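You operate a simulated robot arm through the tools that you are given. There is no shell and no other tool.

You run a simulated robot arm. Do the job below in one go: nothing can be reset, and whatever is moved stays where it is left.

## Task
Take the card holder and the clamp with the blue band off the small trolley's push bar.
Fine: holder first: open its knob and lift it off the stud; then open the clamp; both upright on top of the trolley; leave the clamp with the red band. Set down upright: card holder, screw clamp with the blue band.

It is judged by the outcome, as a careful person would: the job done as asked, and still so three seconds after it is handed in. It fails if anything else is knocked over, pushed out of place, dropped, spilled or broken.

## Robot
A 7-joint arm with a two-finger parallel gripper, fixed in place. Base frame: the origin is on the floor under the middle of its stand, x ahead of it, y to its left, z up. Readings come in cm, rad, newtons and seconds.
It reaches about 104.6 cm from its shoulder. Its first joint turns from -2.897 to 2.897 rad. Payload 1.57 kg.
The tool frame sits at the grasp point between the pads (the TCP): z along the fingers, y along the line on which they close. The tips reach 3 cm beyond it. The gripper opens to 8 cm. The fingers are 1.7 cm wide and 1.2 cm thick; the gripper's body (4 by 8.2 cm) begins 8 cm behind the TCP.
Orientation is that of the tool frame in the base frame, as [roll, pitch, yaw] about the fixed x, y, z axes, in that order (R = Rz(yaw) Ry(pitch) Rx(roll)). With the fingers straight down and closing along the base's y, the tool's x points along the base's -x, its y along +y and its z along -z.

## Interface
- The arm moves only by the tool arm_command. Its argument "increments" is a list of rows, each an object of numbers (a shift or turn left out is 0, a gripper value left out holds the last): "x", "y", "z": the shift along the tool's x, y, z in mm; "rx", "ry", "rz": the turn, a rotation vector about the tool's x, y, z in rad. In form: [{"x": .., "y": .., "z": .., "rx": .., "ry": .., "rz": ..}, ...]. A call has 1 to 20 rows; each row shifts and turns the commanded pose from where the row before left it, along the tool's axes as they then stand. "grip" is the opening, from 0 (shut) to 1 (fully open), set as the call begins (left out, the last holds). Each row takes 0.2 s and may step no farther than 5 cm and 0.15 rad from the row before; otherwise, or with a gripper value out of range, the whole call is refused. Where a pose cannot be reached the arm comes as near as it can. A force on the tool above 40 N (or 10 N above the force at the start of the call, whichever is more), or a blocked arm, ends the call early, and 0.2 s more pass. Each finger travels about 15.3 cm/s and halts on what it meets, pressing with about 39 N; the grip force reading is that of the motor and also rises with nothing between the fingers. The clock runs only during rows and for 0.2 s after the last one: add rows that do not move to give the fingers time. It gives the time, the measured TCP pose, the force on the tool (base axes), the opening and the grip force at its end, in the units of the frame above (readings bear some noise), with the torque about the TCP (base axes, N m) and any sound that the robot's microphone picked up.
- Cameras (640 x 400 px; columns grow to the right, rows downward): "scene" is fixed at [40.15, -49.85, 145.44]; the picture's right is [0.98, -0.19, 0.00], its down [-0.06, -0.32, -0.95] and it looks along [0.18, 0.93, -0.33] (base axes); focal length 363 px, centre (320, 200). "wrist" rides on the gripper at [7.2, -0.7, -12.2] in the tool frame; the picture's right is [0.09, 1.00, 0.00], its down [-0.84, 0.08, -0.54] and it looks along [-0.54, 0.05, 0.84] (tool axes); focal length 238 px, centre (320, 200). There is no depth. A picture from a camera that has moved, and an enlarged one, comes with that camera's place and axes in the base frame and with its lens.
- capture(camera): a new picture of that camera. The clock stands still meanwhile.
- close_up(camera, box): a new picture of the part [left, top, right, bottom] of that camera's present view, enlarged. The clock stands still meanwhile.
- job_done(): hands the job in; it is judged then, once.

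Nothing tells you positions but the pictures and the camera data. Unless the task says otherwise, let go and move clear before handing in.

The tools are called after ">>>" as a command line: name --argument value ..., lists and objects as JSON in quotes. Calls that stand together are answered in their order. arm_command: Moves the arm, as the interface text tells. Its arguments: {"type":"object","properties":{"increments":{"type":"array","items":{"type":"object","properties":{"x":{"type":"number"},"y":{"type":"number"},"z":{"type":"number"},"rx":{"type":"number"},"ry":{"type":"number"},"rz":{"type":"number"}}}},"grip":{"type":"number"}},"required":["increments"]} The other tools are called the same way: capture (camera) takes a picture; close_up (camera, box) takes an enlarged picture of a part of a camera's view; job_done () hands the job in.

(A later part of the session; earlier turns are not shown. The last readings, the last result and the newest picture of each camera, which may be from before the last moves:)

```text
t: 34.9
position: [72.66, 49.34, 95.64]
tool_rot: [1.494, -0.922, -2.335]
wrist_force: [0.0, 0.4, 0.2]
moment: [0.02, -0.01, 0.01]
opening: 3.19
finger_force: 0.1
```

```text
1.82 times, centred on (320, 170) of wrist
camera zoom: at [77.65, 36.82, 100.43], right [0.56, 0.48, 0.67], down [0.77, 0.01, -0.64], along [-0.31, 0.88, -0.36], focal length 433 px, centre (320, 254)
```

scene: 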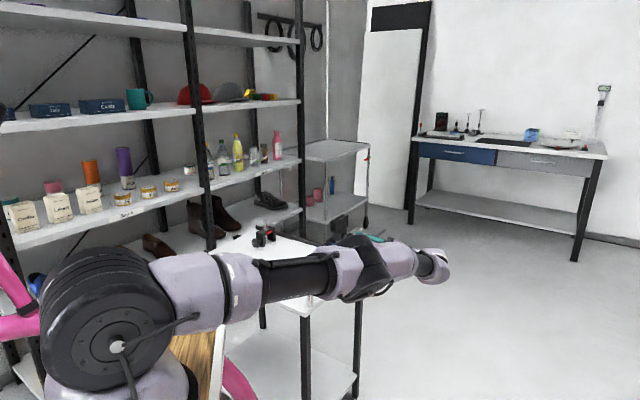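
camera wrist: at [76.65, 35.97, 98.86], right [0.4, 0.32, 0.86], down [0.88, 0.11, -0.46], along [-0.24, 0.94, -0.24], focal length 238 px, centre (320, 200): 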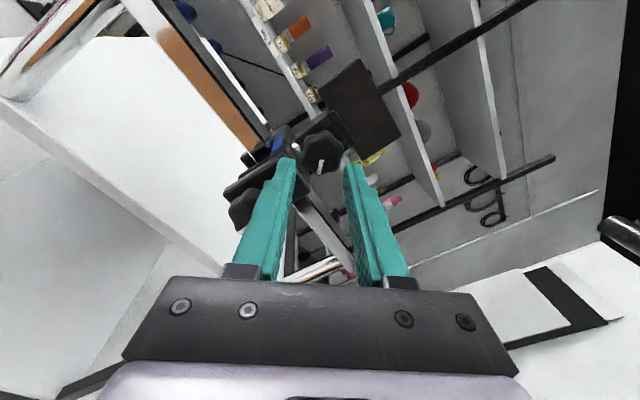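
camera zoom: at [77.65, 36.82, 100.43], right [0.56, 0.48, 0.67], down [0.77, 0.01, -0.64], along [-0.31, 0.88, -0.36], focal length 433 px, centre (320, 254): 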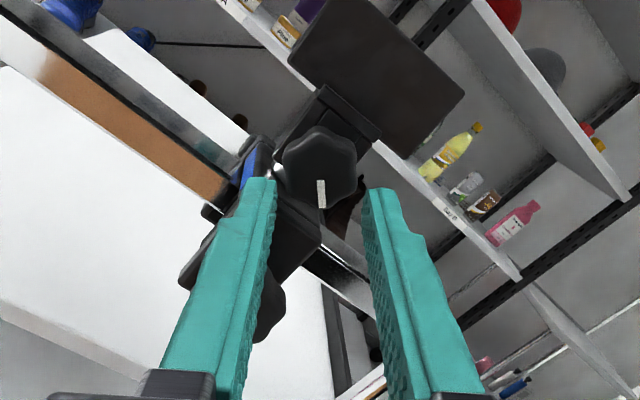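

>>> close_up --camera "wrist" --box '[260, 90, 400, 200]'

>>> close_up --camera "scene" --box '[290, 215, 410, 290]'

```text
3.64 times, centred on (330, 145) of wrist
camera zoom: at [77.65, 36.82, 100.43], right [0.56, 0.48, 0.67], down [0.77, 0.01, -0.64], along [-0.31, 0.88, -0.36], focal length 867 px, centre (284, 400)
```

zoom: 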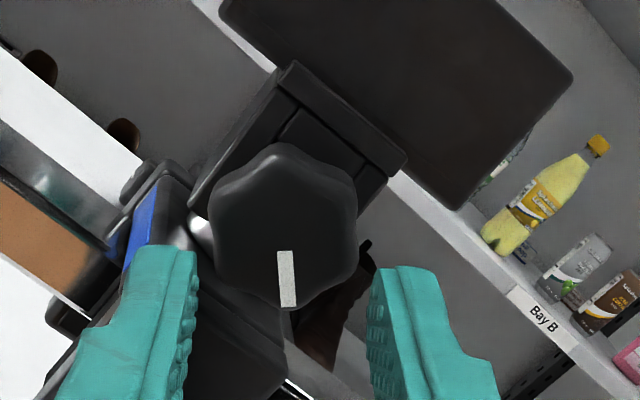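

```text
5.33 times, centred on (350, 252) of scene
camera zoom: at [40.15, -49.85, 145.44], right [0.98, -0.19, 0.0], down [-0.06, -0.32, -0.95], along [0.18, 0.93, -0.33], focal length 1934 px, centre (160, -80)
```

zoom: 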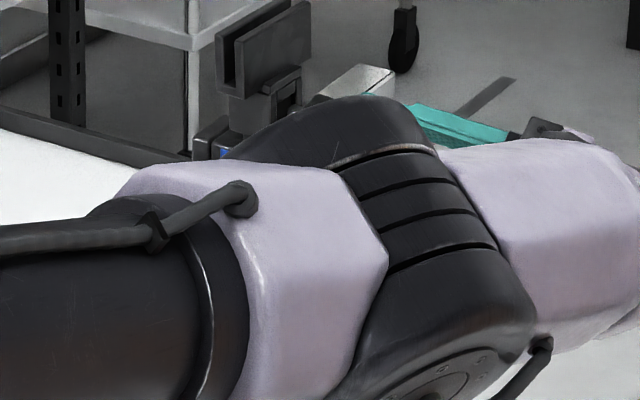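

The knob mark shows it's looser, and the holder has swivelled about 6° on its stud, a sign the set screw is releasing. I'll shift 6 mm to centre on the knob again, then engage only about 4 mm of its outer edge, clear of the jaw.

>>> arm_command --increments '[{"x": 6}, {"z": 5}, {"z": 5}, {}]' --grip 0.45

>>> close_up --camera "wrist" --box '[260, 110, 400, 220]'

```text
t: 35.9
position: [71.69, 49.73, 96.2]
tool_rot: [1.496, -0.921, -2.334]
wrist_force: [0.2, 1.0, 1.0]
moment: [-0.03, 0.03, 0.0]
opening: 3.6
finger_force: 0.0
```

```text
3.64 times, centred on (330, 165) of wrist
camera zoom: at [76.64, 37.31, 100.9], right [0.56, 0.48, 0.68], down [0.77, 0.01, -0.64], along [-0.31, 0.88, -0.36], focal length 867 px, centre (284, 327)
```

zoom: 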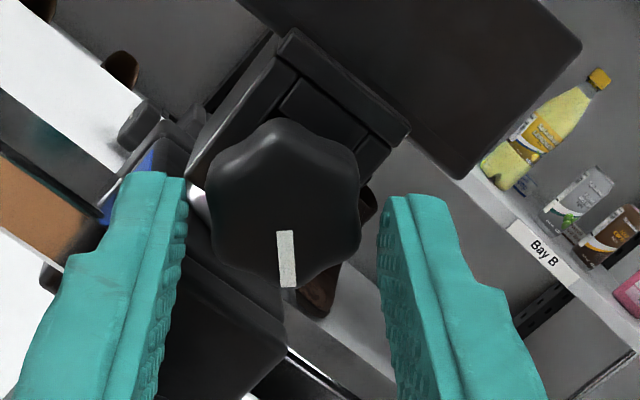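

>>> arm_command --increments '[{}, {}, {}]' --grip 0.0

>>> close_up --camera "wrist" --box '[260, 110, 400, 220]'

```text
t: 36.7
position: [71.8, 49.83, 96.25]
tool_rot: [1.495, -0.919, -2.335]
wrist_force: [-1.2, -0.3, -0.3]
moment: [-0.03, -0.05, 0.04]
opening: 2.89
finger_force: 38.7
```

```text
3.64 times, centred on (330, 165) of wrist
camera zoom: at [76.64, 37.32, 100.9], right [0.56, 0.48, 0.68], down [0.77, 0.01, -0.64], along [-0.31, 0.88, -0.36], focal length 867 px, centre (284, 327)
```

zoom: 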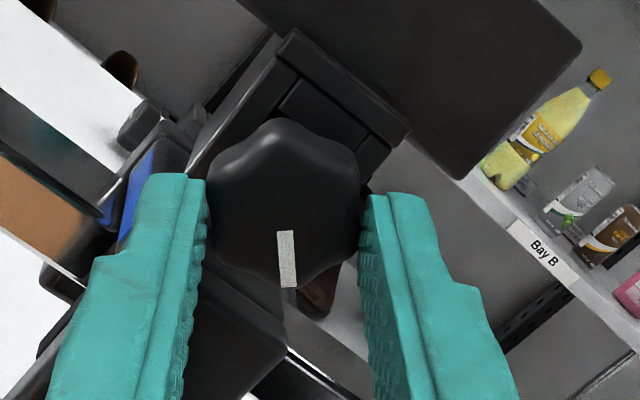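

Gripped at 2.89 cm on the flats. I'll turn about the tool axis in short runs, watching the force.

>>> arm_command --increments '[{"rz": -0.1}, {"rz": -0.1}, {"rz": -0.1}, {"rz": -0.1}]'

>>> close_up --camera "wrist" --box '[260, 110, 400, 220]'

```text
t: 37.7
position: [71.61, 49.87, 96.1]
tool_rot: [1.523, -0.518, -2.369]
wrist_force: [2.6, 8.3, -5.2]
moment: [-0.64, -0.47, -0.5]
opening: 2.88
finger_force: 38.4
```

```text
3.64 times, centred on (330, 165) of wrist
camera zoom: at [75.33, 36.25, 98.58], right [0.33, 0.25, 0.91], down [0.92, 0.13, -0.37], along [-0.22, 0.96, -0.19], focal length 867 px, centre (284, 327)
```

zoom: 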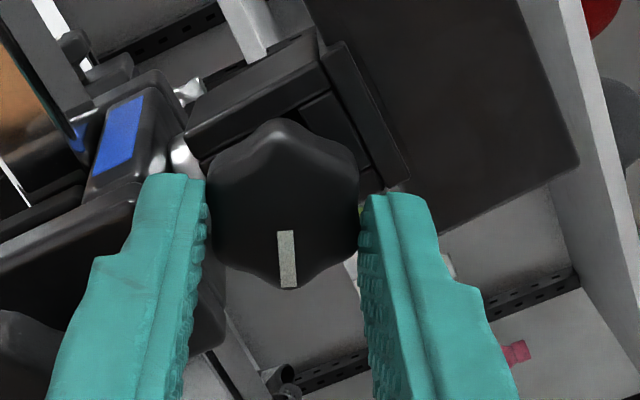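

>>> arm_command --increments '[{"rz": -0.1}, {"rz": -0.1}, {"rz": -0.1}, {"rz": -0.1}]'

>>> close_up --camera "wrist" --box '[240, 90, 420, 230]'

```text
t: 38.7
position: [71.54, 49.7, 96.12]
tool_rot: [1.524, -0.118, -2.39]
wrist_force: [-2.6, 2.7, -0.3]
moment: [-0.29, -0.2, 0.02]
opening: 2.86
finger_force: 38.8
```

```text
2.86 times, centred on (330, 160) of wrist
camera zoom: at [74.76, 35.89, 95.78], right [0.05, -0.02, 1.0], down [0.98, 0.17, -0.05], along [-0.17, 0.98, 0.02], focal length 681 px, centre (291, 314)
```

zoom: 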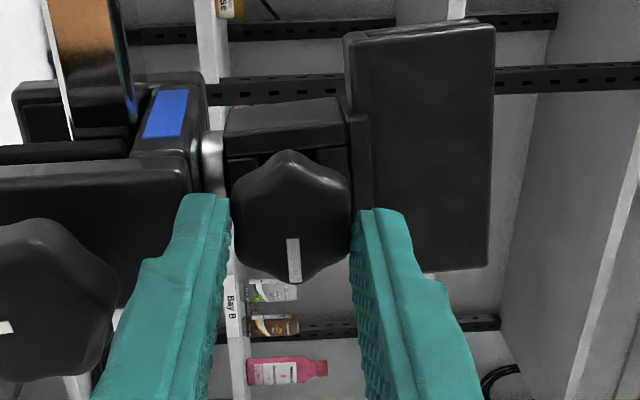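

The view is good: the lower finger passes just outboard of the jaw with no contact, and forces are small. I'll keep turning.

>>> arm_command --increments '[{"rz": -0.1}, {"rz": -0.1}, {"rz": -0.1}, {"rz": -0.1}, {"rz": -0.1}]'

>>> close_up --camera "wrist" --box '[240, 90, 420, 230]'

```text
t: 39.9
position: [71.73, 49.83, 96.2]
tool_rot: [1.521, 0.381, -2.413]
wrist_force: [-5.6, 6.0, -2.2]
moment: [-0.37, -0.28, 0.0]
opening: 2.86
finger_force: 38.8
```

```text
2.86 times, centred on (330, 160) of wrist
camera zoom: at [75.23, 36.52, 92.3], right [-0.31, -0.34, 0.89], down [0.93, 0.1, 0.36], along [-0.21, 0.94, 0.28], focal length 681 px, centre (291, 314)
```

zoom: 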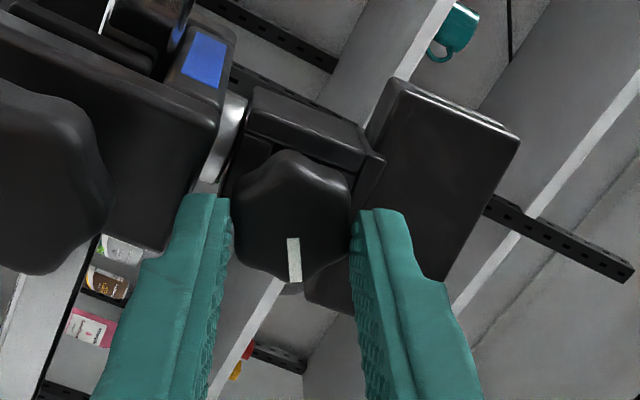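

>>> arm_command --increments '[{"rz": -0.1}, {"rz": -0.1}, {"rz": -0.1}, {"rz": -0.1}, {"rz": -0.1}]'

>>> close_up --camera "wrist" --box '[240, 90, 420, 230]'

```text
t: 41.1
position: [71.7, 49.84, 96.26]
tool_rot: [1.501, 0.879, -2.447]
wrist_force: [-9.1, 7.3, -3.6]
moment: [-0.43, -0.35, 0.11]
opening: 2.82
finger_force: 38.6
```

```text
2.86 times, centred on (330, 160) of wrist
camera zoom: at [76.9, 38.27, 89.63], right [-0.59, -0.58, 0.56], down [0.74, -0.1, 0.67], along [-0.33, 0.81, 0.48], focal length 681 px, centre (291, 314)
```

zoom: 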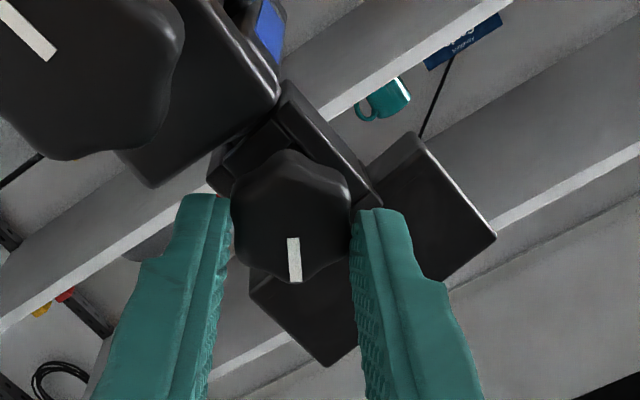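

About 140° loosened in total. There's a small steady pull on the tool, so I'll relax the grip and re-close to shed it before continuing.

>>> arm_command --increments '[{}, {}]' --grip 0.45

>>> close_up --camera "wrist" --box '[240, 90, 420, 230]'

```text
t: 41.7
position: [71.76, 49.67, 96.16]
tool_rot: [1.5, 0.878, -2.45]
wrist_force: [-0.7, 0.3, 0.1]
moment: [0.0, -0.01, 0.01]
opening: 3.59
finger_force: 0.2
```

```text
2.86 times, centred on (330, 160) of wrist
camera zoom: at [76.97, 38.2, 89.7], right [-0.59, -0.58, 0.56], down [0.74, -0.1, 0.67], along [-0.33, 0.81, 0.49], focal length 681 px, centre (291, 314)
```

zoom: 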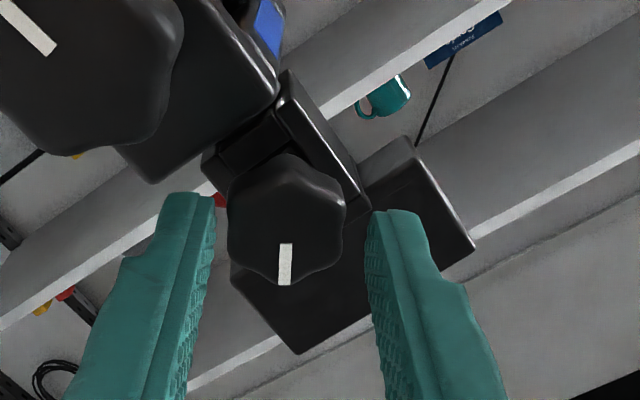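

Released cleanly; the holder swivelled slightly by itself, so it's loosening. I'll do one more stroke to be sure: rotate back two hex flats with the fingers open, then re-grip.

>>> arm_command --increments '[{"y": -0.8}, {}, {"rz": 0.1496}, {"rz": 0.1496}, {"rz": 0.1496}, {"rz": 0.1496}, {"rz": 0.1496}, {"rz": 0.1496}, {"rz": 0.1496}, {"rz": 0.1496}, {"rz": 0.1496}, {"rz": 0.1496}, {"rz": 0.1496}, {"rz": 0.1496}, {"rz": 0.1496}, {"rz": 0.1496}, {}]' --grip 0.55

>>> close_up --camera "wrist" --box '[240, 90, 420, 230]'

```text
t: 45.3
position: [71.76, 49.74, 96.11]
tool_rot: [1.439, -1.213, -2.273]
wrist_force: [0.1, 0.4, -0.5]
moment: [0.03, 0.01, 0.03]
opening: 4.39
finger_force: 0.1
```

```text
2.86 times, centred on (330, 160) of wrist
camera zoom: at [78.03, 38.48, 102.08], right [0.67, 0.6, 0.43], down [0.61, -0.13, -0.78], along [-0.41, 0.79, -0.45], focal length 681 px, centre (291, 314)
```

zoom: 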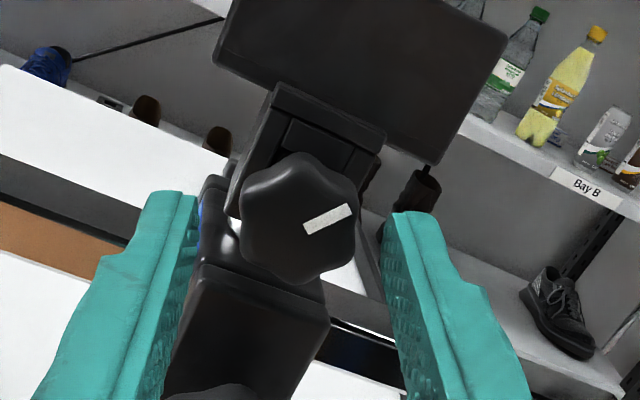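

Total so far about 136° counter-clockwise, confirmed by the mark. Gripping and turning again.

>>> arm_command --increments '[{}, {}, {}]' --grip 0.0

>>> arm_command --increments '[{"rz": -0.1}, {"rz": -0.1}, {"rz": -0.1}, {"rz": -0.1}, {"rz": -0.1}]'

>>> close_up --camera "wrist" --box '[240, 90, 420, 230]'

```text
t: 46.1
position: [71.62, 49.71, 96.09]
tool_rot: [1.442, -1.212, -2.271]
wrist_force: [0.2, -0.6, 0.4]
moment: [0.07, -0.02, 0.04]
opening: 2.83
finger_force: 39.1
```

```text
t: 47.3
position: [71.66, 49.69, 96.07]
tool_rot: [1.513, -0.713, -2.356]
wrist_force: [-2.0, -1.3, -0.1]
moment: [-0.14, -0.1, 0.19]
opening: 2.87
finger_force: 39.1
```

```text
2.86 times, centred on (330, 160) of wrist
camera zoom: at [75.95, 36.68, 99.73], right [0.45, 0.37, 0.81], down [0.85, 0.08, -0.51], along [-0.26, 0.93, -0.28], focal length 681 px, centre (291, 314)
```

zoom: 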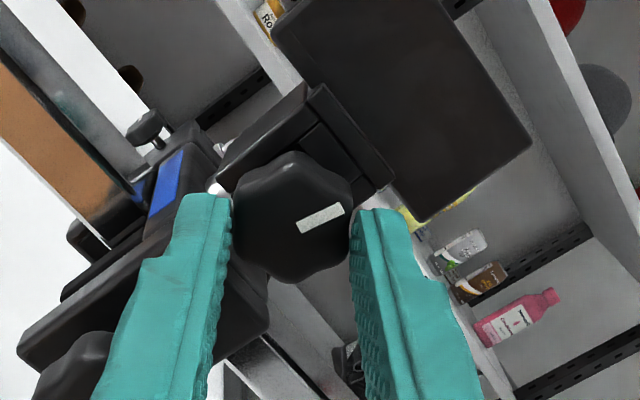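

Forces are low. Continuing the turn.

>>> arm_command --increments '[{"rz": -0.1}, {"rz": -0.1}, {"rz": -0.1}, {"rz": -0.1}, {"rz": -0.1}, {"rz": -0.1}, {"rz": -0.1}, {"rz": -0.1}]'

>>> close_up --camera "wrist" --box '[240, 90, 420, 230]'

```text
t: 49.1
position: [71.95, 49.86, 96.3]
tool_rot: [1.523, 0.087, -2.399]
wrist_force: [0.8, 0.5, 4.8]
moment: [-0.12, 0.65, -0.15]
opening: 2.86
finger_force: 38.3
```

```text
2.86 times, centred on (330, 160) of wrist
camera zoom: at [74.94, 36.06, 94.36], right [-0.1, -0.16, 0.98], down [0.98, 0.16, 0.13], along [-0.18, 0.97, 0.14], focal length 681 px, centre (291, 314)
```

zoom: 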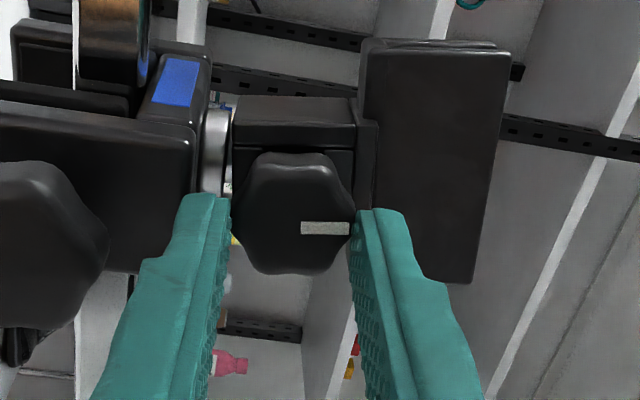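

>>> arm_command --increments '[{"rz": -0.1}, {"rz": -0.1}, {"rz": -0.1}, {"rz": -0.1}, {"rz": -0.1}, {"rz": -0.1}, {"rz": -0.1}]'

>>> close_up --camera "wrist" --box '[240, 90, 420, 230]'

```text
t: 50.7
position: [71.69, 49.77, 96.18]
tool_rot: [1.506, 0.785, -2.44]
wrist_force: [-0.1, -1.9, 2.2]
moment: [-0.2, 0.57, 0.09]
opening: 2.85
finger_force: 38.2
```

```text
2.86 times, centred on (330, 160) of wrist
camera zoom: at [76.6, 37.9, 89.99], right [-0.55, -0.54, 0.64], down [0.78, -0.05, 0.62], along [-0.3, 0.84, 0.46], focal length 681 px, centre (291, 314)
```

zoom: 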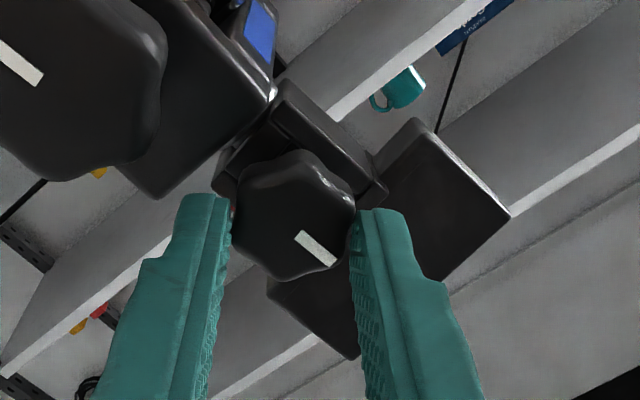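

On the last part the mark slipped relative to the fingers and the resisting torque rose, so the knob has reached its open stop after roughly 190°. The set screw is open. I'll release, withdraw, and rise clear.

>>> arm_command --increments '[{}, {}, {"z": -10}, {"z": -8}, {}]' --grip 0.55

>>> close_up --camera "wrist" --box '[220, 60, 440, 230]'

```text
t: 51.9
position: [72.95, 48.52, 96.04]
tool_rot: [1.506, 0.785, -2.44]
wrist_force: [0.3, 0.7, -0.1]
moment: [0.0, 0.01, -0.02]
opening: 4.4
finger_force: 0.0
```

```text
2.35 times, centred on (330, 145) of wrist
camera zoom: at [77.76, 36.56, 89.94], right [-0.54, -0.54, 0.64], down [0.78, -0.05, 0.62], along [-0.3, 0.84, 0.45], focal length 561 px, centre (296, 329)
```

zoom: 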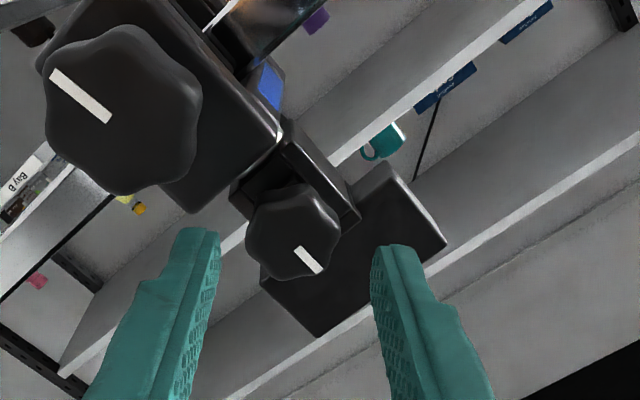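

The mark now points straight up, exactly half a turn from where it began, which fits an open stop. Rising clear now.

>>> arm_command --increments '[{"x": -28, "y": 28, "z": 1.8}, {"x": -28, "y": 28, "z": 1.8}, {"x": -28, "y": 28, "z": 1.8}, {"x": -28, "y": 28, "z": 1.8}, {}]'

>>> capture --camera "wrist"

```text
t: 53.1
position: [73.15, 48.33, 112.14]
tool_rot: [1.506, 0.783, -2.439]
wrist_force: [0.0, 0.1, 0.3]
moment: [0.01, 0.01, -0.02]
opening: 4.41
finger_force: 0.0
```

```text
taken
camera wrist: at [77.92, 36.42, 105.94], right [-0.54, -0.54, 0.64], down [0.78, -0.05, 0.62], along [-0.3, 0.84, 0.45], focal length 238 px, centre (320, 200)
```

wrist: 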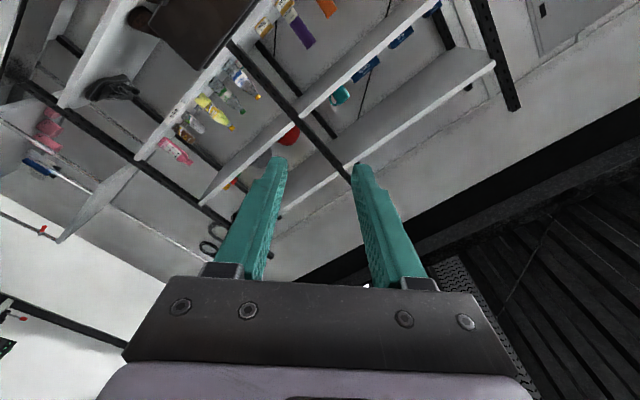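

I'm at a safe height. Next I'll tip the tool back to straight down, turned so the fingers close across the holder's plates (inboard–outboard).

>>> arm_command --increments '[{"rx": 0.1035, "ry": 0.1042, "rz": -0.0091}, {"rx": 0.1035, "ry": 0.1042, "rz": -0.0091}, {"rx": 0.1035, "ry": 0.1042, "rz": -0.0091}, {"rx": 0.1035, "ry": 0.1042, "rz": -0.0091}, {"rx": 0.1035, "ry": 0.1042, "rz": -0.0091}, {"rx": 0.1035, "ry": 0.1042, "rz": -0.0091}, {"rx": 0.1035, "ry": 0.1042, "rz": -0.0091}, {"rx": 0.1035, "ry": 0.1042, "rz": -0.0091}, {"rx": 0.1035, "ry": 0.1042, "rz": -0.0091}, {"rx": 0.1035, "ry": 0.1042, "rz": -0.0091}, {"rx": 0.1035, "ry": 0.1042, "rz": -0.0091}, {}]'

>>> arm_command --increments '[{"z": -50}, {"z": -30}, {"rz": 0.131}, {"rz": 0.131}, {"rz": 0.131}, {"rz": 0.131}, {"rz": 0.131}, {"rz": 0.131}, {}]'

>>> capture --camera "wrist"

>>> capture --camera "scene"

```text
t: 55.7
position: [73.05, 48.44, 111.89]
tool_rot: [-3.093, 0.04, -1.543]
wrist_force: [-0.6, 0.3, -0.5]
moment: [0.0, -0.01, 0.0]
opening: 4.42
finger_force: 0.0
```

```text
t: 57.7
position: [72.74, 48.24, 119.91]
tool_rot: [-3.14, 0.06, -2.331]
wrist_force: [0.8, -0.2, -0.1]
moment: [-0.02, 0.01, 0.03]
opening: 4.37
finger_force: 0.0
```

```text
taken
camera wrist: at [67.75, 41.94, 131.62], right [-0.78, 0.62, -0.01], down [0.5, 0.64, 0.59], along [0.37, 0.46, -0.81], focal length 238 px, centre (320, 200)
```

wrist: 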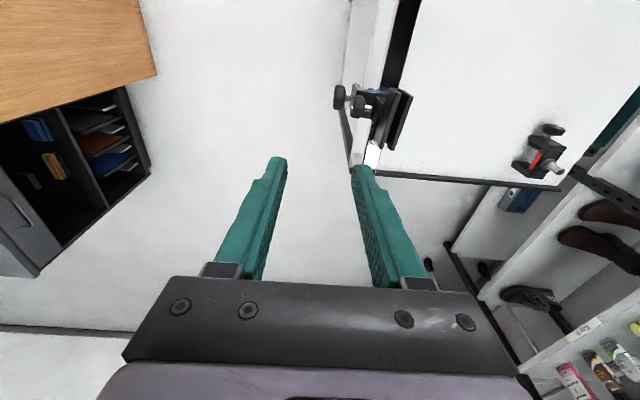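

```text
taken
```

scene: 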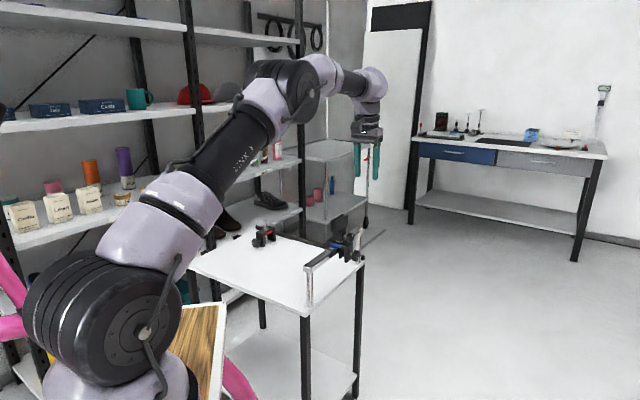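

>>> arm_command --increments '[{"ry": 0.06}, {}]'

>>> close_up --camera "wrist" --box '[310, 60, 450, 190]'

>>> close_up --camera "scene" --box '[290, 215, 380, 285]'

```text
t: 58.3
position: [72.64, 48.1, 119.94]
tool_rot: [-3.14, 0.001, -2.329]
wrist_force: [-0.6, 0.2, 0.4]
moment: [-0.01, 0.01, -0.02]
opening: 4.38
finger_force: 0.1
```

```text
3.08 times, centred on (380, 125) of wrist
camera zoom: at [68.22, 42.44, 132.08], right [-0.79, 0.62, 0.0], down [0.52, 0.66, 0.54], along [0.34, 0.42, -0.84], focal length 733 px, centre (135, 431)
```

zoom: 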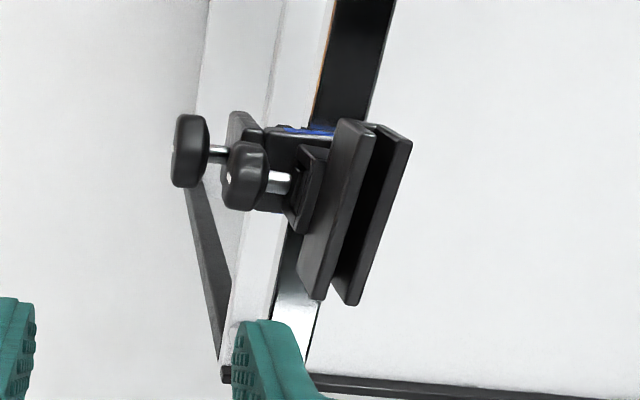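

```text
5.71 times, centred on (335, 250) of scene
camera zoom: at [40.15, -49.85, 145.44], right [0.98, -0.19, 0.0], down [-0.06, -0.32, -0.95], along [0.18, 0.93, -0.33], focal length 2072 px, centre (234, -86)
```

zoom: 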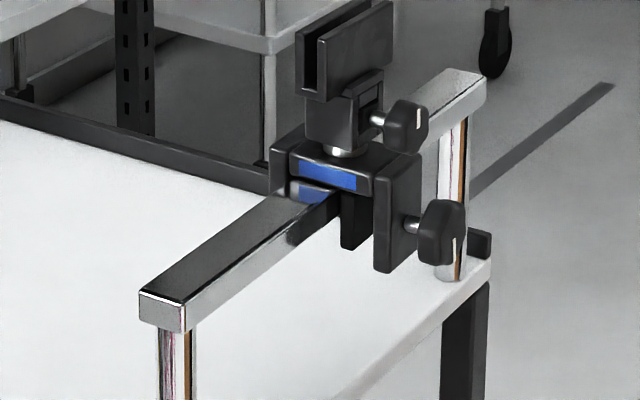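

The clamp hasn't moved, and the knob's mark is up, with the stem showing it's backed out. The holder is only swivelled about 7°. I'll zoom in more to place the plates precisely for gripping.

>>> close_up --camera "scene" --box '[328, 208, 368, 238]'

>>> close_up --camera "wrist" --box '[340, 75, 410, 135]'

```text
13.33 times, centred on (348, 223) of scene
camera zoom: at [40.15, -49.85, 145.44], right [0.98, -0.19, 0.0], down [-0.06, -0.32, -0.95], along [0.18, 0.93, -0.33], focal length 4835 px, centre (-53, -107)
```

zoom: 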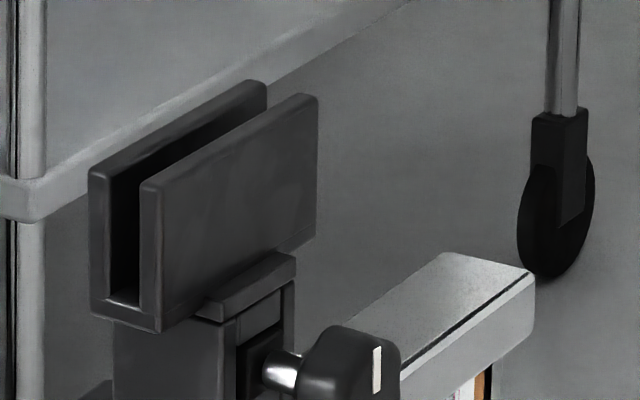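

```text
6.67 times, centred on (375, 105) of wrist
camera zoom: at [68.22, 42.44, 132.08], right [-0.79, 0.62, 0.0], down [0.52, 0.66, 0.54], along [0.34, 0.42, -0.84], focal length 1589 px, centre (-47, 833)
```

zoom: 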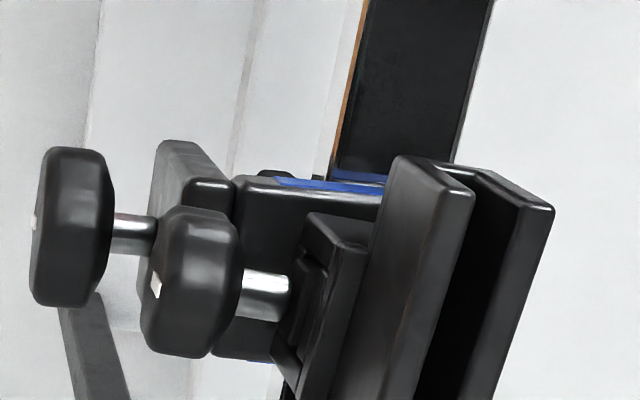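

The holder is a U-channel running along the bar: about 7.2 cm long and 1.8 cm thick, spanning z≈97.8–101.3 and centred near (67.0, 55.7). I'll move above it with the fingers closing across its thickness.

>>> arm_command --increments '[{"x": -8, "y": 46}, {"x": -8, "y": 47}, {"z": 40}, {"z": 40}, {"rz": 0.057}, {}]'

>>> capture --camera "wrist"

>>> close_up --camera "scene" --box '[300, 165, 400, 250]'

```text
t: 59.7
position: [66.88, 55.84, 111.96]
tool_rot: [-3.141, 0.001, -2.389]
wrist_force: [-0.2, 0.4, 0.4]
moment: [0.0, 0.01, -0.02]
opening: 4.41
finger_force: 0.0
```

```text
taken
camera wrist: at [62.22, 50.39, 124.09], right [-0.75, 0.66, 0.0], down [0.56, 0.63, 0.54], along [0.36, 0.41, -0.84], focal length 238 px, centre (320, 200)
```

wrist: 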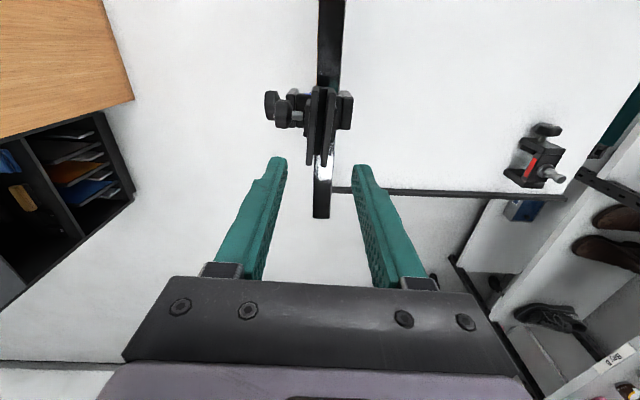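

```text
4.71 times, centred on (350, 208) of scene
camera zoom: at [40.15, -49.85, 145.44], right [0.98, -0.19, 0.0], down [-0.06, -0.32, -0.95], along [0.18, 0.93, -0.33], focal length 1706 px, centre (179, 165)
```

zoom: 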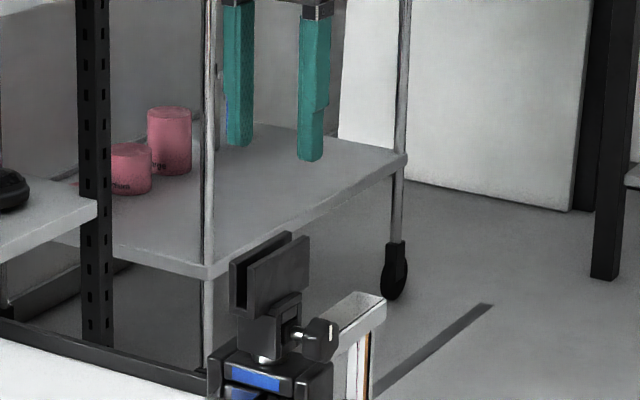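

>>> close_up --camera "wrist" --box '[250, 70, 390, 220]'

```text
2.67 times, centred on (320, 145) of wrist
camera zoom: at [62.22, 50.39, 124.09], right [-0.75, 0.66, 0.0], down [0.56, 0.63, 0.54], along [0.36, 0.41, -0.84], focal length 636 px, centre (320, 347)
```

zoom: 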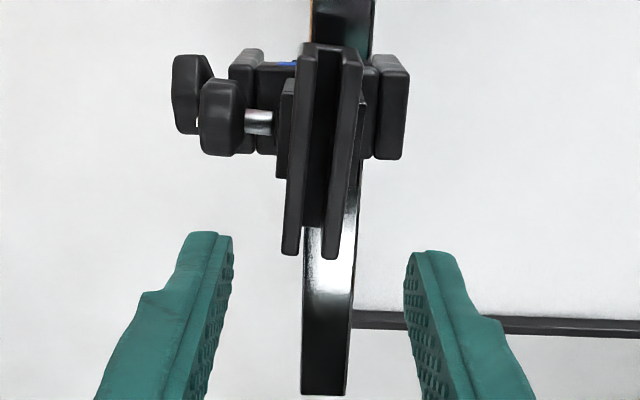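

The channel lies about 2–3 mm off my centre and is well aligned. I'll correct and descend, with the tips stopping just above the holder's base block.

>>> arm_command --increments '[{"x": 2.9, "y": -1.9, "z": 30}, {"z": 30}, {"z": 25}, {"z": 10}, {"z": 8}, {}]'

>>> capture --camera "wrist"

>>> close_up --camera "scene" --box '[310, 185, 390, 255]'

```text
t: 61.1
position: [67.0, 55.4, 101.74]
tool_rot: [-3.139, 0.002, -2.386]
wrist_force: [-0.9, 0.5, -0.2]
moment: [-0.02, 0.03, 0.03]
opening: 4.4
finger_force: 0.1
```

```text
taken
camera wrist: at [62.25, 49.94, 113.8], right [-0.75, 0.66, 0.0], down [0.56, 0.63, 0.54], along [0.36, 0.41, -0.84], focal length 238 px, centre (320, 200)
```

wrist: 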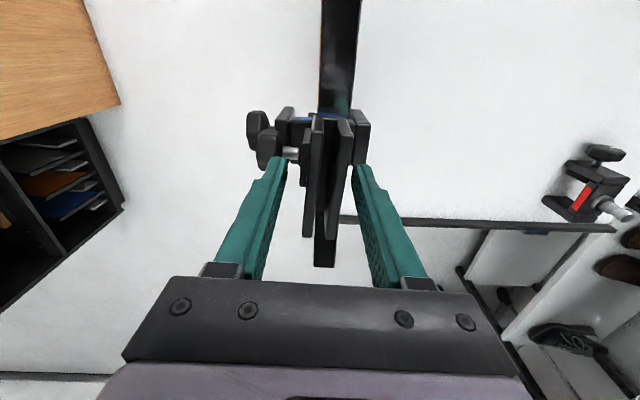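

```text
5.71 times, centred on (350, 220) of scene
camera zoom: at [40.15, -49.85, 145.44], right [0.98, -0.19, 0.0], down [-0.06, -0.32, -0.95], along [0.18, 0.93, -0.33], focal length 2072 px, centre (149, 86)
```

zoom: 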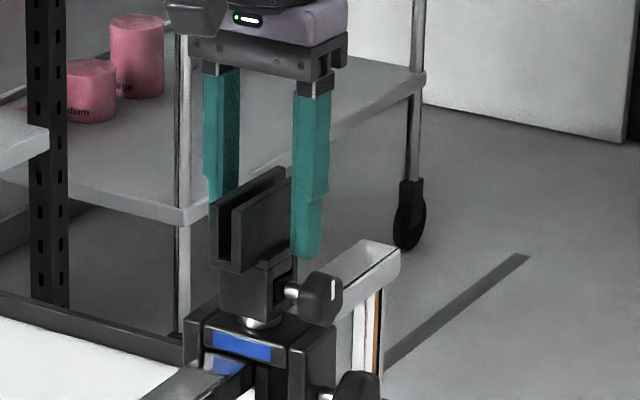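

>>> close_up --camera "wrist" --box '[240, 90, 410, 260]'

```text
2.35 times, centred on (325, 175) of wrist
camera zoom: at [62.25, 49.94, 113.8], right [-0.75, 0.66, 0.0], down [0.56, 0.63, 0.54], along [0.36, 0.41, -0.84], focal length 561 px, centre (308, 259)
```

zoom: 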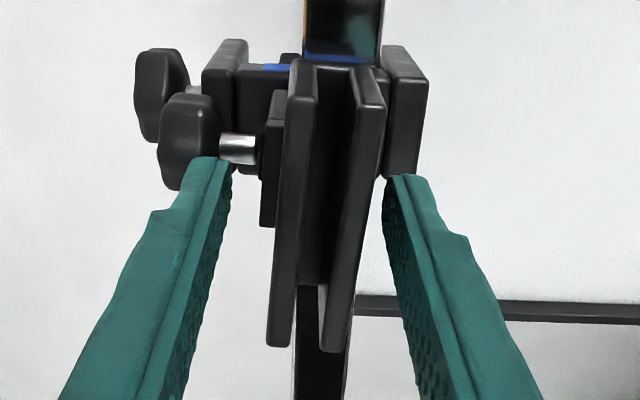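

>>> arm_command --increments '[{"y": 1.8}, {}]'

>>> arm_command --increments '[{}, {}, {}]' --grip 0.0

>>> close_up --camera "wrist" --box '[240, 90, 410, 260]'

>>> close_up --camera "scene" --box '[310, 185, 390, 255]'

```text
t: 61.7
position: [66.74, 55.47, 101.58]
tool_rot: [-3.14, 0.003, -2.389]
wrist_force: [-0.4, 0.1, 0.3]
moment: [0.0, -0.01, 0.02]
opening: 4.38
finger_force: 0.1
```

```text
t: 62.5
position: [66.84, 55.46, 101.71]
tool_rot: [-3.14, 0.002, -2.388]
wrist_force: [-0.1, 0.3, 0.5]
moment: [0.02, 0.03, -0.02]
opening: 3.22
finger_force: 38.8
```

```text
2.35 times, centred on (325, 175) of wrist
camera zoom: at [62.08, 50.07, 113.78], right [-0.75, 0.66, 0.0], down [0.56, 0.63, 0.54], along [0.36, 0.41, -0.84], focal length 561 px, centre (308, 259)
```

zoom: 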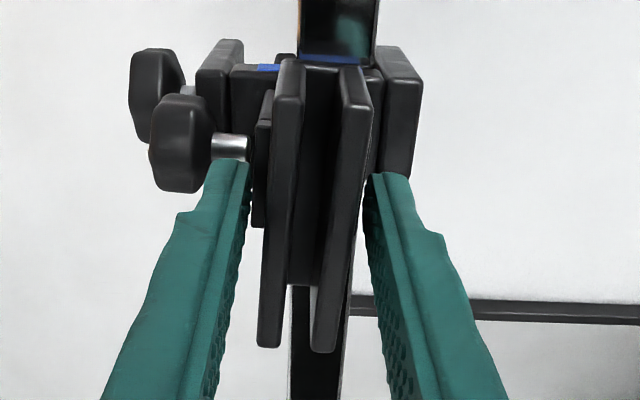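

```text
5.71 times, centred on (350, 220) of scene
camera zoom: at [40.15, -49.85, 145.44], right [0.98, -0.19, 0.0], down [-0.06, -0.32, -0.95], along [0.18, 0.93, -0.33], focal length 2072 px, centre (149, 86)
```

zoom: 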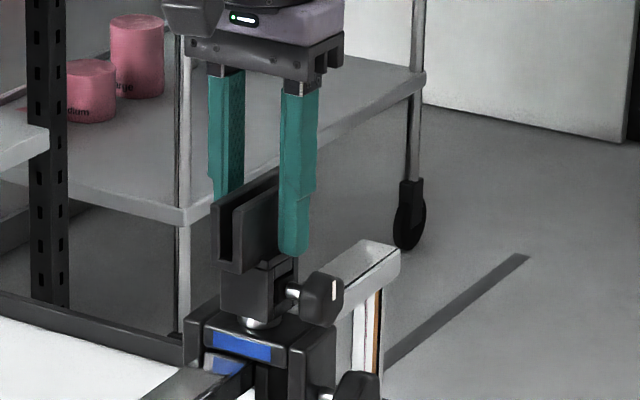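

It closed at 3.22 cm: the tips caught the block's flange, not the channel itself. I'll open, rise a few millimetres and grip the flat channel sides instead.

>>> arm_command --increments '[{}, {}, {"y": 1, "z": -6}, {}]' --grip 0.5

>>> arm_command --increments '[{}, {}, {}]' --grip 0.0

>>> close_up --camera "wrist" --box '[240, 90, 410, 260]'

>>> close_up --camera "scene" --box '[310, 185, 390, 255]'

```text
t: 63.5
position: [66.83, 55.58, 102.2]
tool_rot: [-3.14, 0.001, -2.385]
wrist_force: [0.1, -0.2, -0.2]
moment: [-0.01, 0.01, -0.01]
opening: 3.99
finger_force: 0.0
```

```text
t: 64.3
position: [66.71, 55.56, 102.16]
tool_rot: [-3.14, 0.0, -2.39]
wrist_force: [0.3, 0.7, 0.5]
moment: [0.02, -0.01, 0.01]
opening: 2.14
finger_force: 34.3
```

```text
2.35 times, centred on (325, 175) of wrist
camera zoom: at [62.04, 50.12, 114.37], right [-0.75, 0.66, 0.0], down [0.56, 0.63, 0.54], along [0.36, 0.41, -0.84], focal length 561 px, centre (308, 259)
```

zoom: 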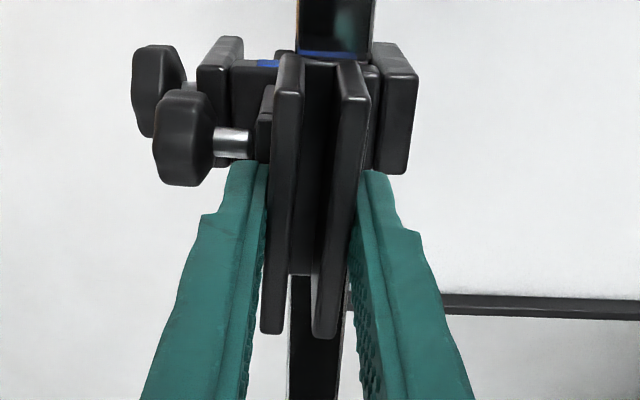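

```text
5.71 times, centred on (350, 220) of scene
camera zoom: at [40.15, -49.85, 145.44], right [0.98, -0.19, 0.0], down [-0.06, -0.32, -0.95], along [0.18, 0.93, -0.33], focal length 2072 px, centre (149, 86)
```

zoom: 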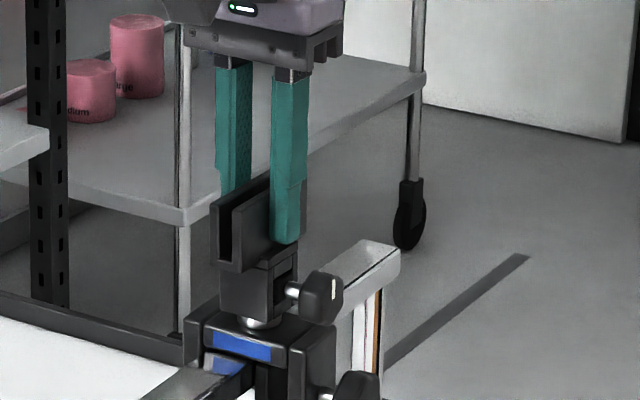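

Now gripping the channel at 2.14 cm. I'll lift gently and watch the force.

>>> arm_command --increments '[{}, {"z": -3}, {"z": -4}]'

>>> close_up --camera "scene" --box '[310, 185, 390, 255]'

```text
t: 65.1
position: [66.6, 55.52, 102.84]
tool_rot: [-3.139, -0.001, -2.388]
wrist_force: [0.1, -0.3, -2.0]
moment: [0.03, 0.01, -0.01]
opening: 2.14
finger_force: 34.6
```

```text
5.71 times, centred on (350, 220) of scene
camera zoom: at [40.15, -49.85, 145.44], right [0.98, -0.19, 0.0], down [-0.06, -0.32, -0.95], along [0.18, 0.93, -0.33], focal length 2072 px, centre (149, 86)
```

zoom: 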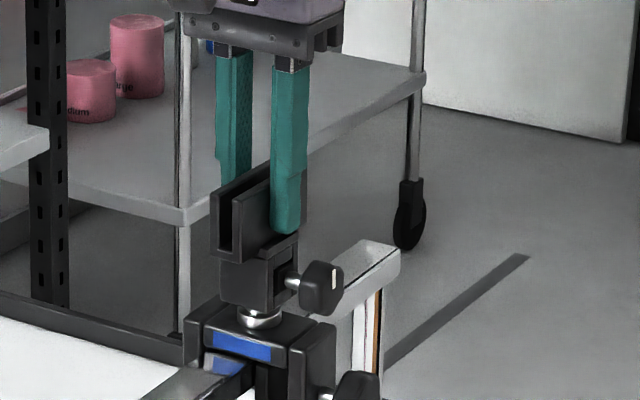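

It lifts freely with about 2 N. I'll lift straight up off the stud.

>>> arm_command --increments '[{"z": -10}, {"z": -10}, {"z": -15}, {"z": -20}, {"z": -25}, {}]'

>>> close_up --camera "scene" --box '[300, 165, 400, 255]'

>>> capture --camera "wrist"

```text
t: 66.5
position: [66.72, 55.58, 110.83]
tool_rot: [-3.139, 0.001, -2.386]
wrist_force: [-0.1, -0.4, -3.1]
moment: [0.01, -0.01, 0.04]
opening: 2.14
finger_force: 34.2
```

```text
4.44 times, centred on (350, 210) of scene
camera zoom: at [40.15, -49.85, 145.44], right [0.98, -0.19, 0.0], down [-0.06, -0.32, -0.95], along [0.18, 0.93, -0.33], focal length 1612 px, centre (187, 156)
```

zoom: 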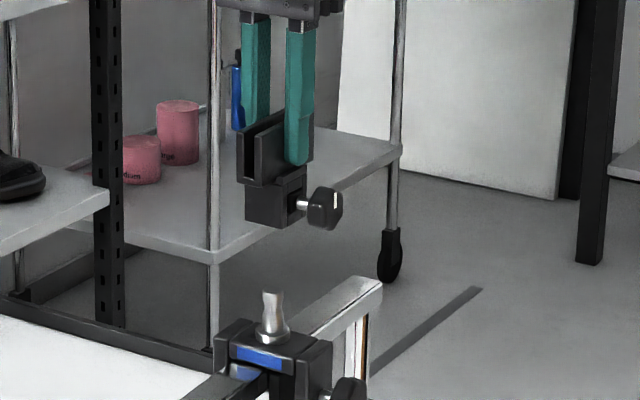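

```text
taken
camera wrist: at [62.1, 50.03, 123.08], right [-0.75, 0.66, 0.0], down [0.56, 0.63, 0.54], along [0.36, 0.41, -0.84], focal length 238 px, centre (320, 200)
```

wrist: 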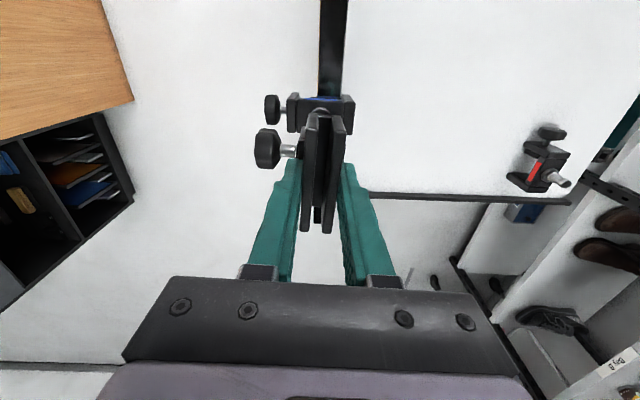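

The holder is off the stud and hanging upright, its bottom about 8 cm below the TCP. I'll carry it inboard over an empty part of the table, around (50.6, 61.3).

>>> arm_command --increments '[{"x": 19.6, "y": 37.9}, {"x": 19.6, "y": 37.9}, {"x": 19.6, "y": 37.9}, {"x": 19.6, "y": 37.9}, {}]'

>>> arm_command --increments '[{"z": 40}, {"z": 40}, {"z": 40}, {"z": 40}, {"z": 40}, {}]'

>>> capture --camera "wrist"

>>> capture --camera "scene"

```text
t: 67.7
position: [50.39, 61.25, 110.97]
tool_rot: [-3.14, 0.003, -2.387]
wrist_force: [-1.4, -0.8, -2.2]
moment: [-0.01, 0.02, -0.02]
opening: 2.14
finger_force: 34.9
```

```text
t: 69.1
position: [50.6, 61.16, 91.1]
tool_rot: [-3.14, 0.001, -2.387]
wrist_force: [-0.3, 0.0, -1.7]
moment: [0.01, -0.02, 0.02]
opening: 2.12
finger_force: 34.0
```

```text
taken
camera wrist: at [45.8, 55.65, 103.24], right [-0.75, 0.66, 0.0], down [0.56, 0.63, 0.54], along [0.36, 0.41, -0.84], focal length 238 px, centre (320, 200)
```

wrist: 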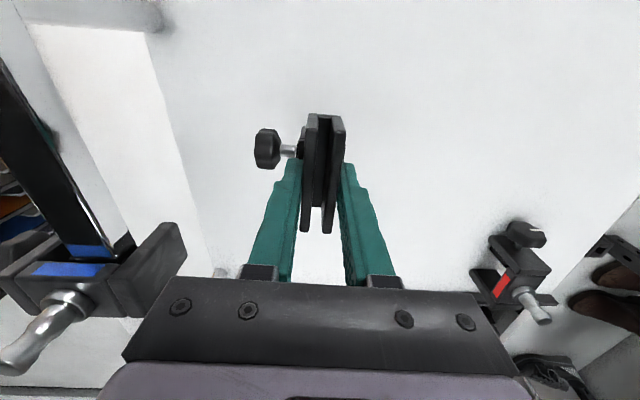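

```text
taken
```

scene: 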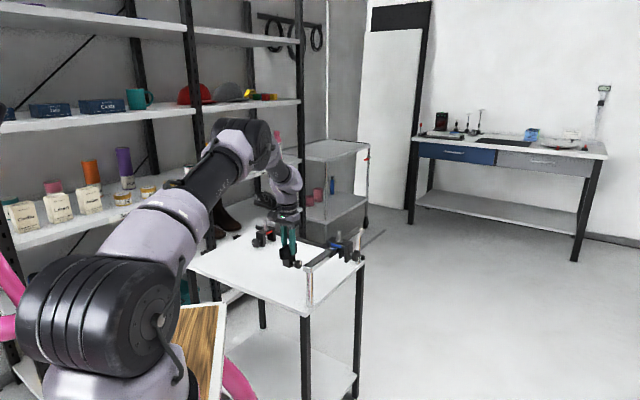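

>>> close_up --camera "scene" --box '[240, 215, 340, 290]'

```text
5.33 times, centred on (290, 252) of scene
camera zoom: at [40.15, -49.85, 145.44], right [0.98, -0.19, 0.0], down [-0.06, -0.32, -0.95], along [0.18, 0.93, -0.33], focal length 1934 px, centre (480, -80)
```

zoom: 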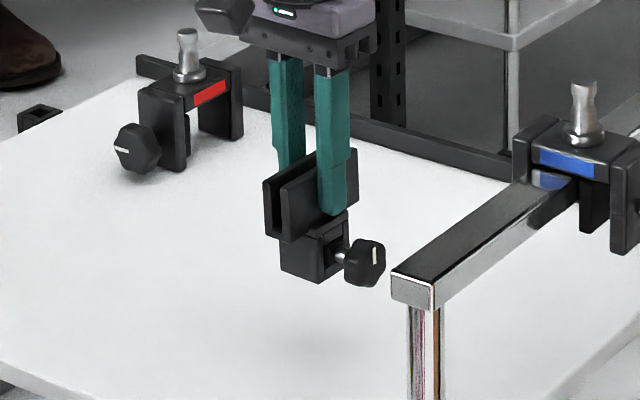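

The holder is hanging upright above bare table. I'll descend to near contact, then in small steps.

>>> arm_command --increments '[{"z": 25}, {"z": 20}, {"z": 6}, {}]'

>>> close_up --camera "scene" --box '[240, 215, 340, 290]'

```text
t: 70.1
position: [50.71, 61.32, 85.86]
tool_rot: [-3.14, 0.003, -2.389]
wrist_force: [-0.1, -0.2, -2.4]
moment: [-0.01, 0.03, -0.01]
opening: 2.12
finger_force: 34.4
```

```text
5.33 times, centred on (290, 252) of scene
camera zoom: at [40.15, -49.85, 145.44], right [0.98, -0.19, 0.0], down [-0.06, -0.32, -0.95], along [0.18, 0.93, -0.33], focal length 1934 px, centre (480, -80)
```

zoom: 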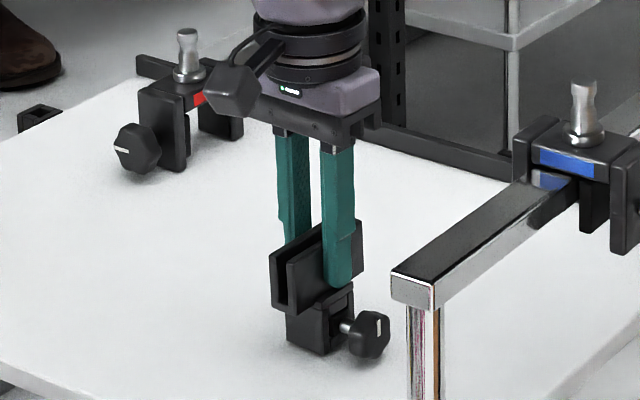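

>>> arm_command --increments '[{"z": 2}, {"z": 2}, {}]'

>>> arm_command --increments '[{"z": 2}, {}]'

>>> arm_command --increments '[{"z": 2}, {}]'

```text
t: 70.9
position: [50.8, 61.22, 85.59]
tool_rot: [-3.14, 0.002, -2.388]
wrist_force: [-1.3, -3.4, 16.5]
moment: [-0.42, 0.38, 0.03]
opening: 2.16
finger_force: 34.5
```

```text
t: 71.5
position: [50.78, 61.34, 85.41]
tool_rot: [-3.138, 0.007, -2.388]
wrist_force: [2.7, 3.0, 27.7]
moment: [-0.06, 0.19, 0.0]
opening: 2.16
finger_force: 34.7
```

```text
t: 72.1
position: [50.74, 61.48, 85.31]
tool_rot: [3.14, 0.008, -2.388]
wrist_force: [-0.6, -0.8, 6.6]
moment: [-0.13, 0.16, -0.02]
opening: 2.16
finger_force: 34.9
stopped in row 2: the force on the tool passed its limit at 40 N (the readings are from after the stop); the commanded pose is now the measured one
```

It's in contact with the table and pressed lightly. I'll check that it's flat before releasing.

>>> close_up --camera "scene" --box '[270, 235, 330, 285]'

>>> close_up --camera "wrist" --box '[230, 90, 410, 270]'

```text
8.00 times, centred on (300, 260) of scene
camera zoom: at [40.15, -49.85, 145.44], right [0.98, -0.19, 0.0], down [-0.06, -0.32, -0.95], along [0.18, 0.93, -0.33], focal length 2901 px, centre (480, -280)
```

zoom: 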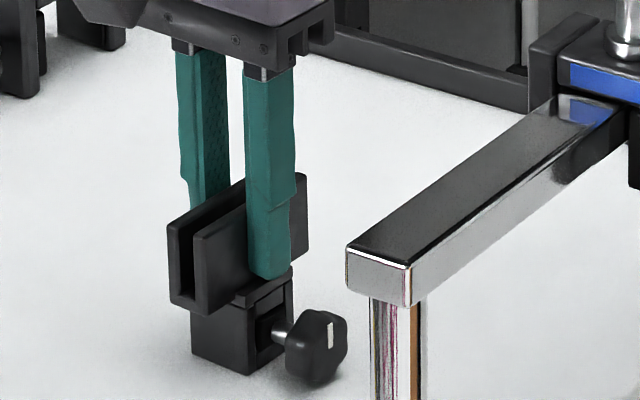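

```text
2.22 times, centred on (320, 180) of wrist
camera zoom: at [46.12, 55.91, 97.41], right [-0.75, 0.66, 0.0], down [0.55, 0.63, 0.55], along [0.36, 0.41, -0.84], focal length 530 px, centre (320, 244)
```

zoom: 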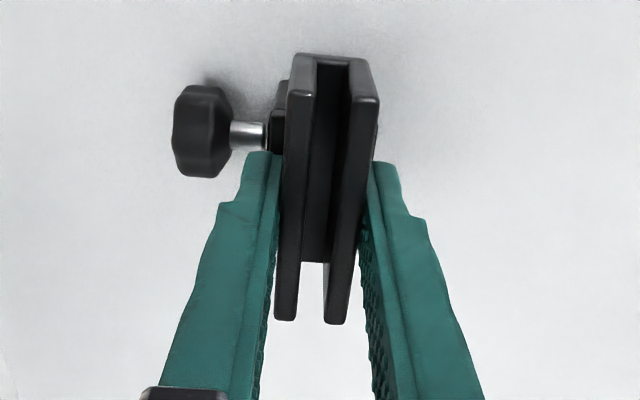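

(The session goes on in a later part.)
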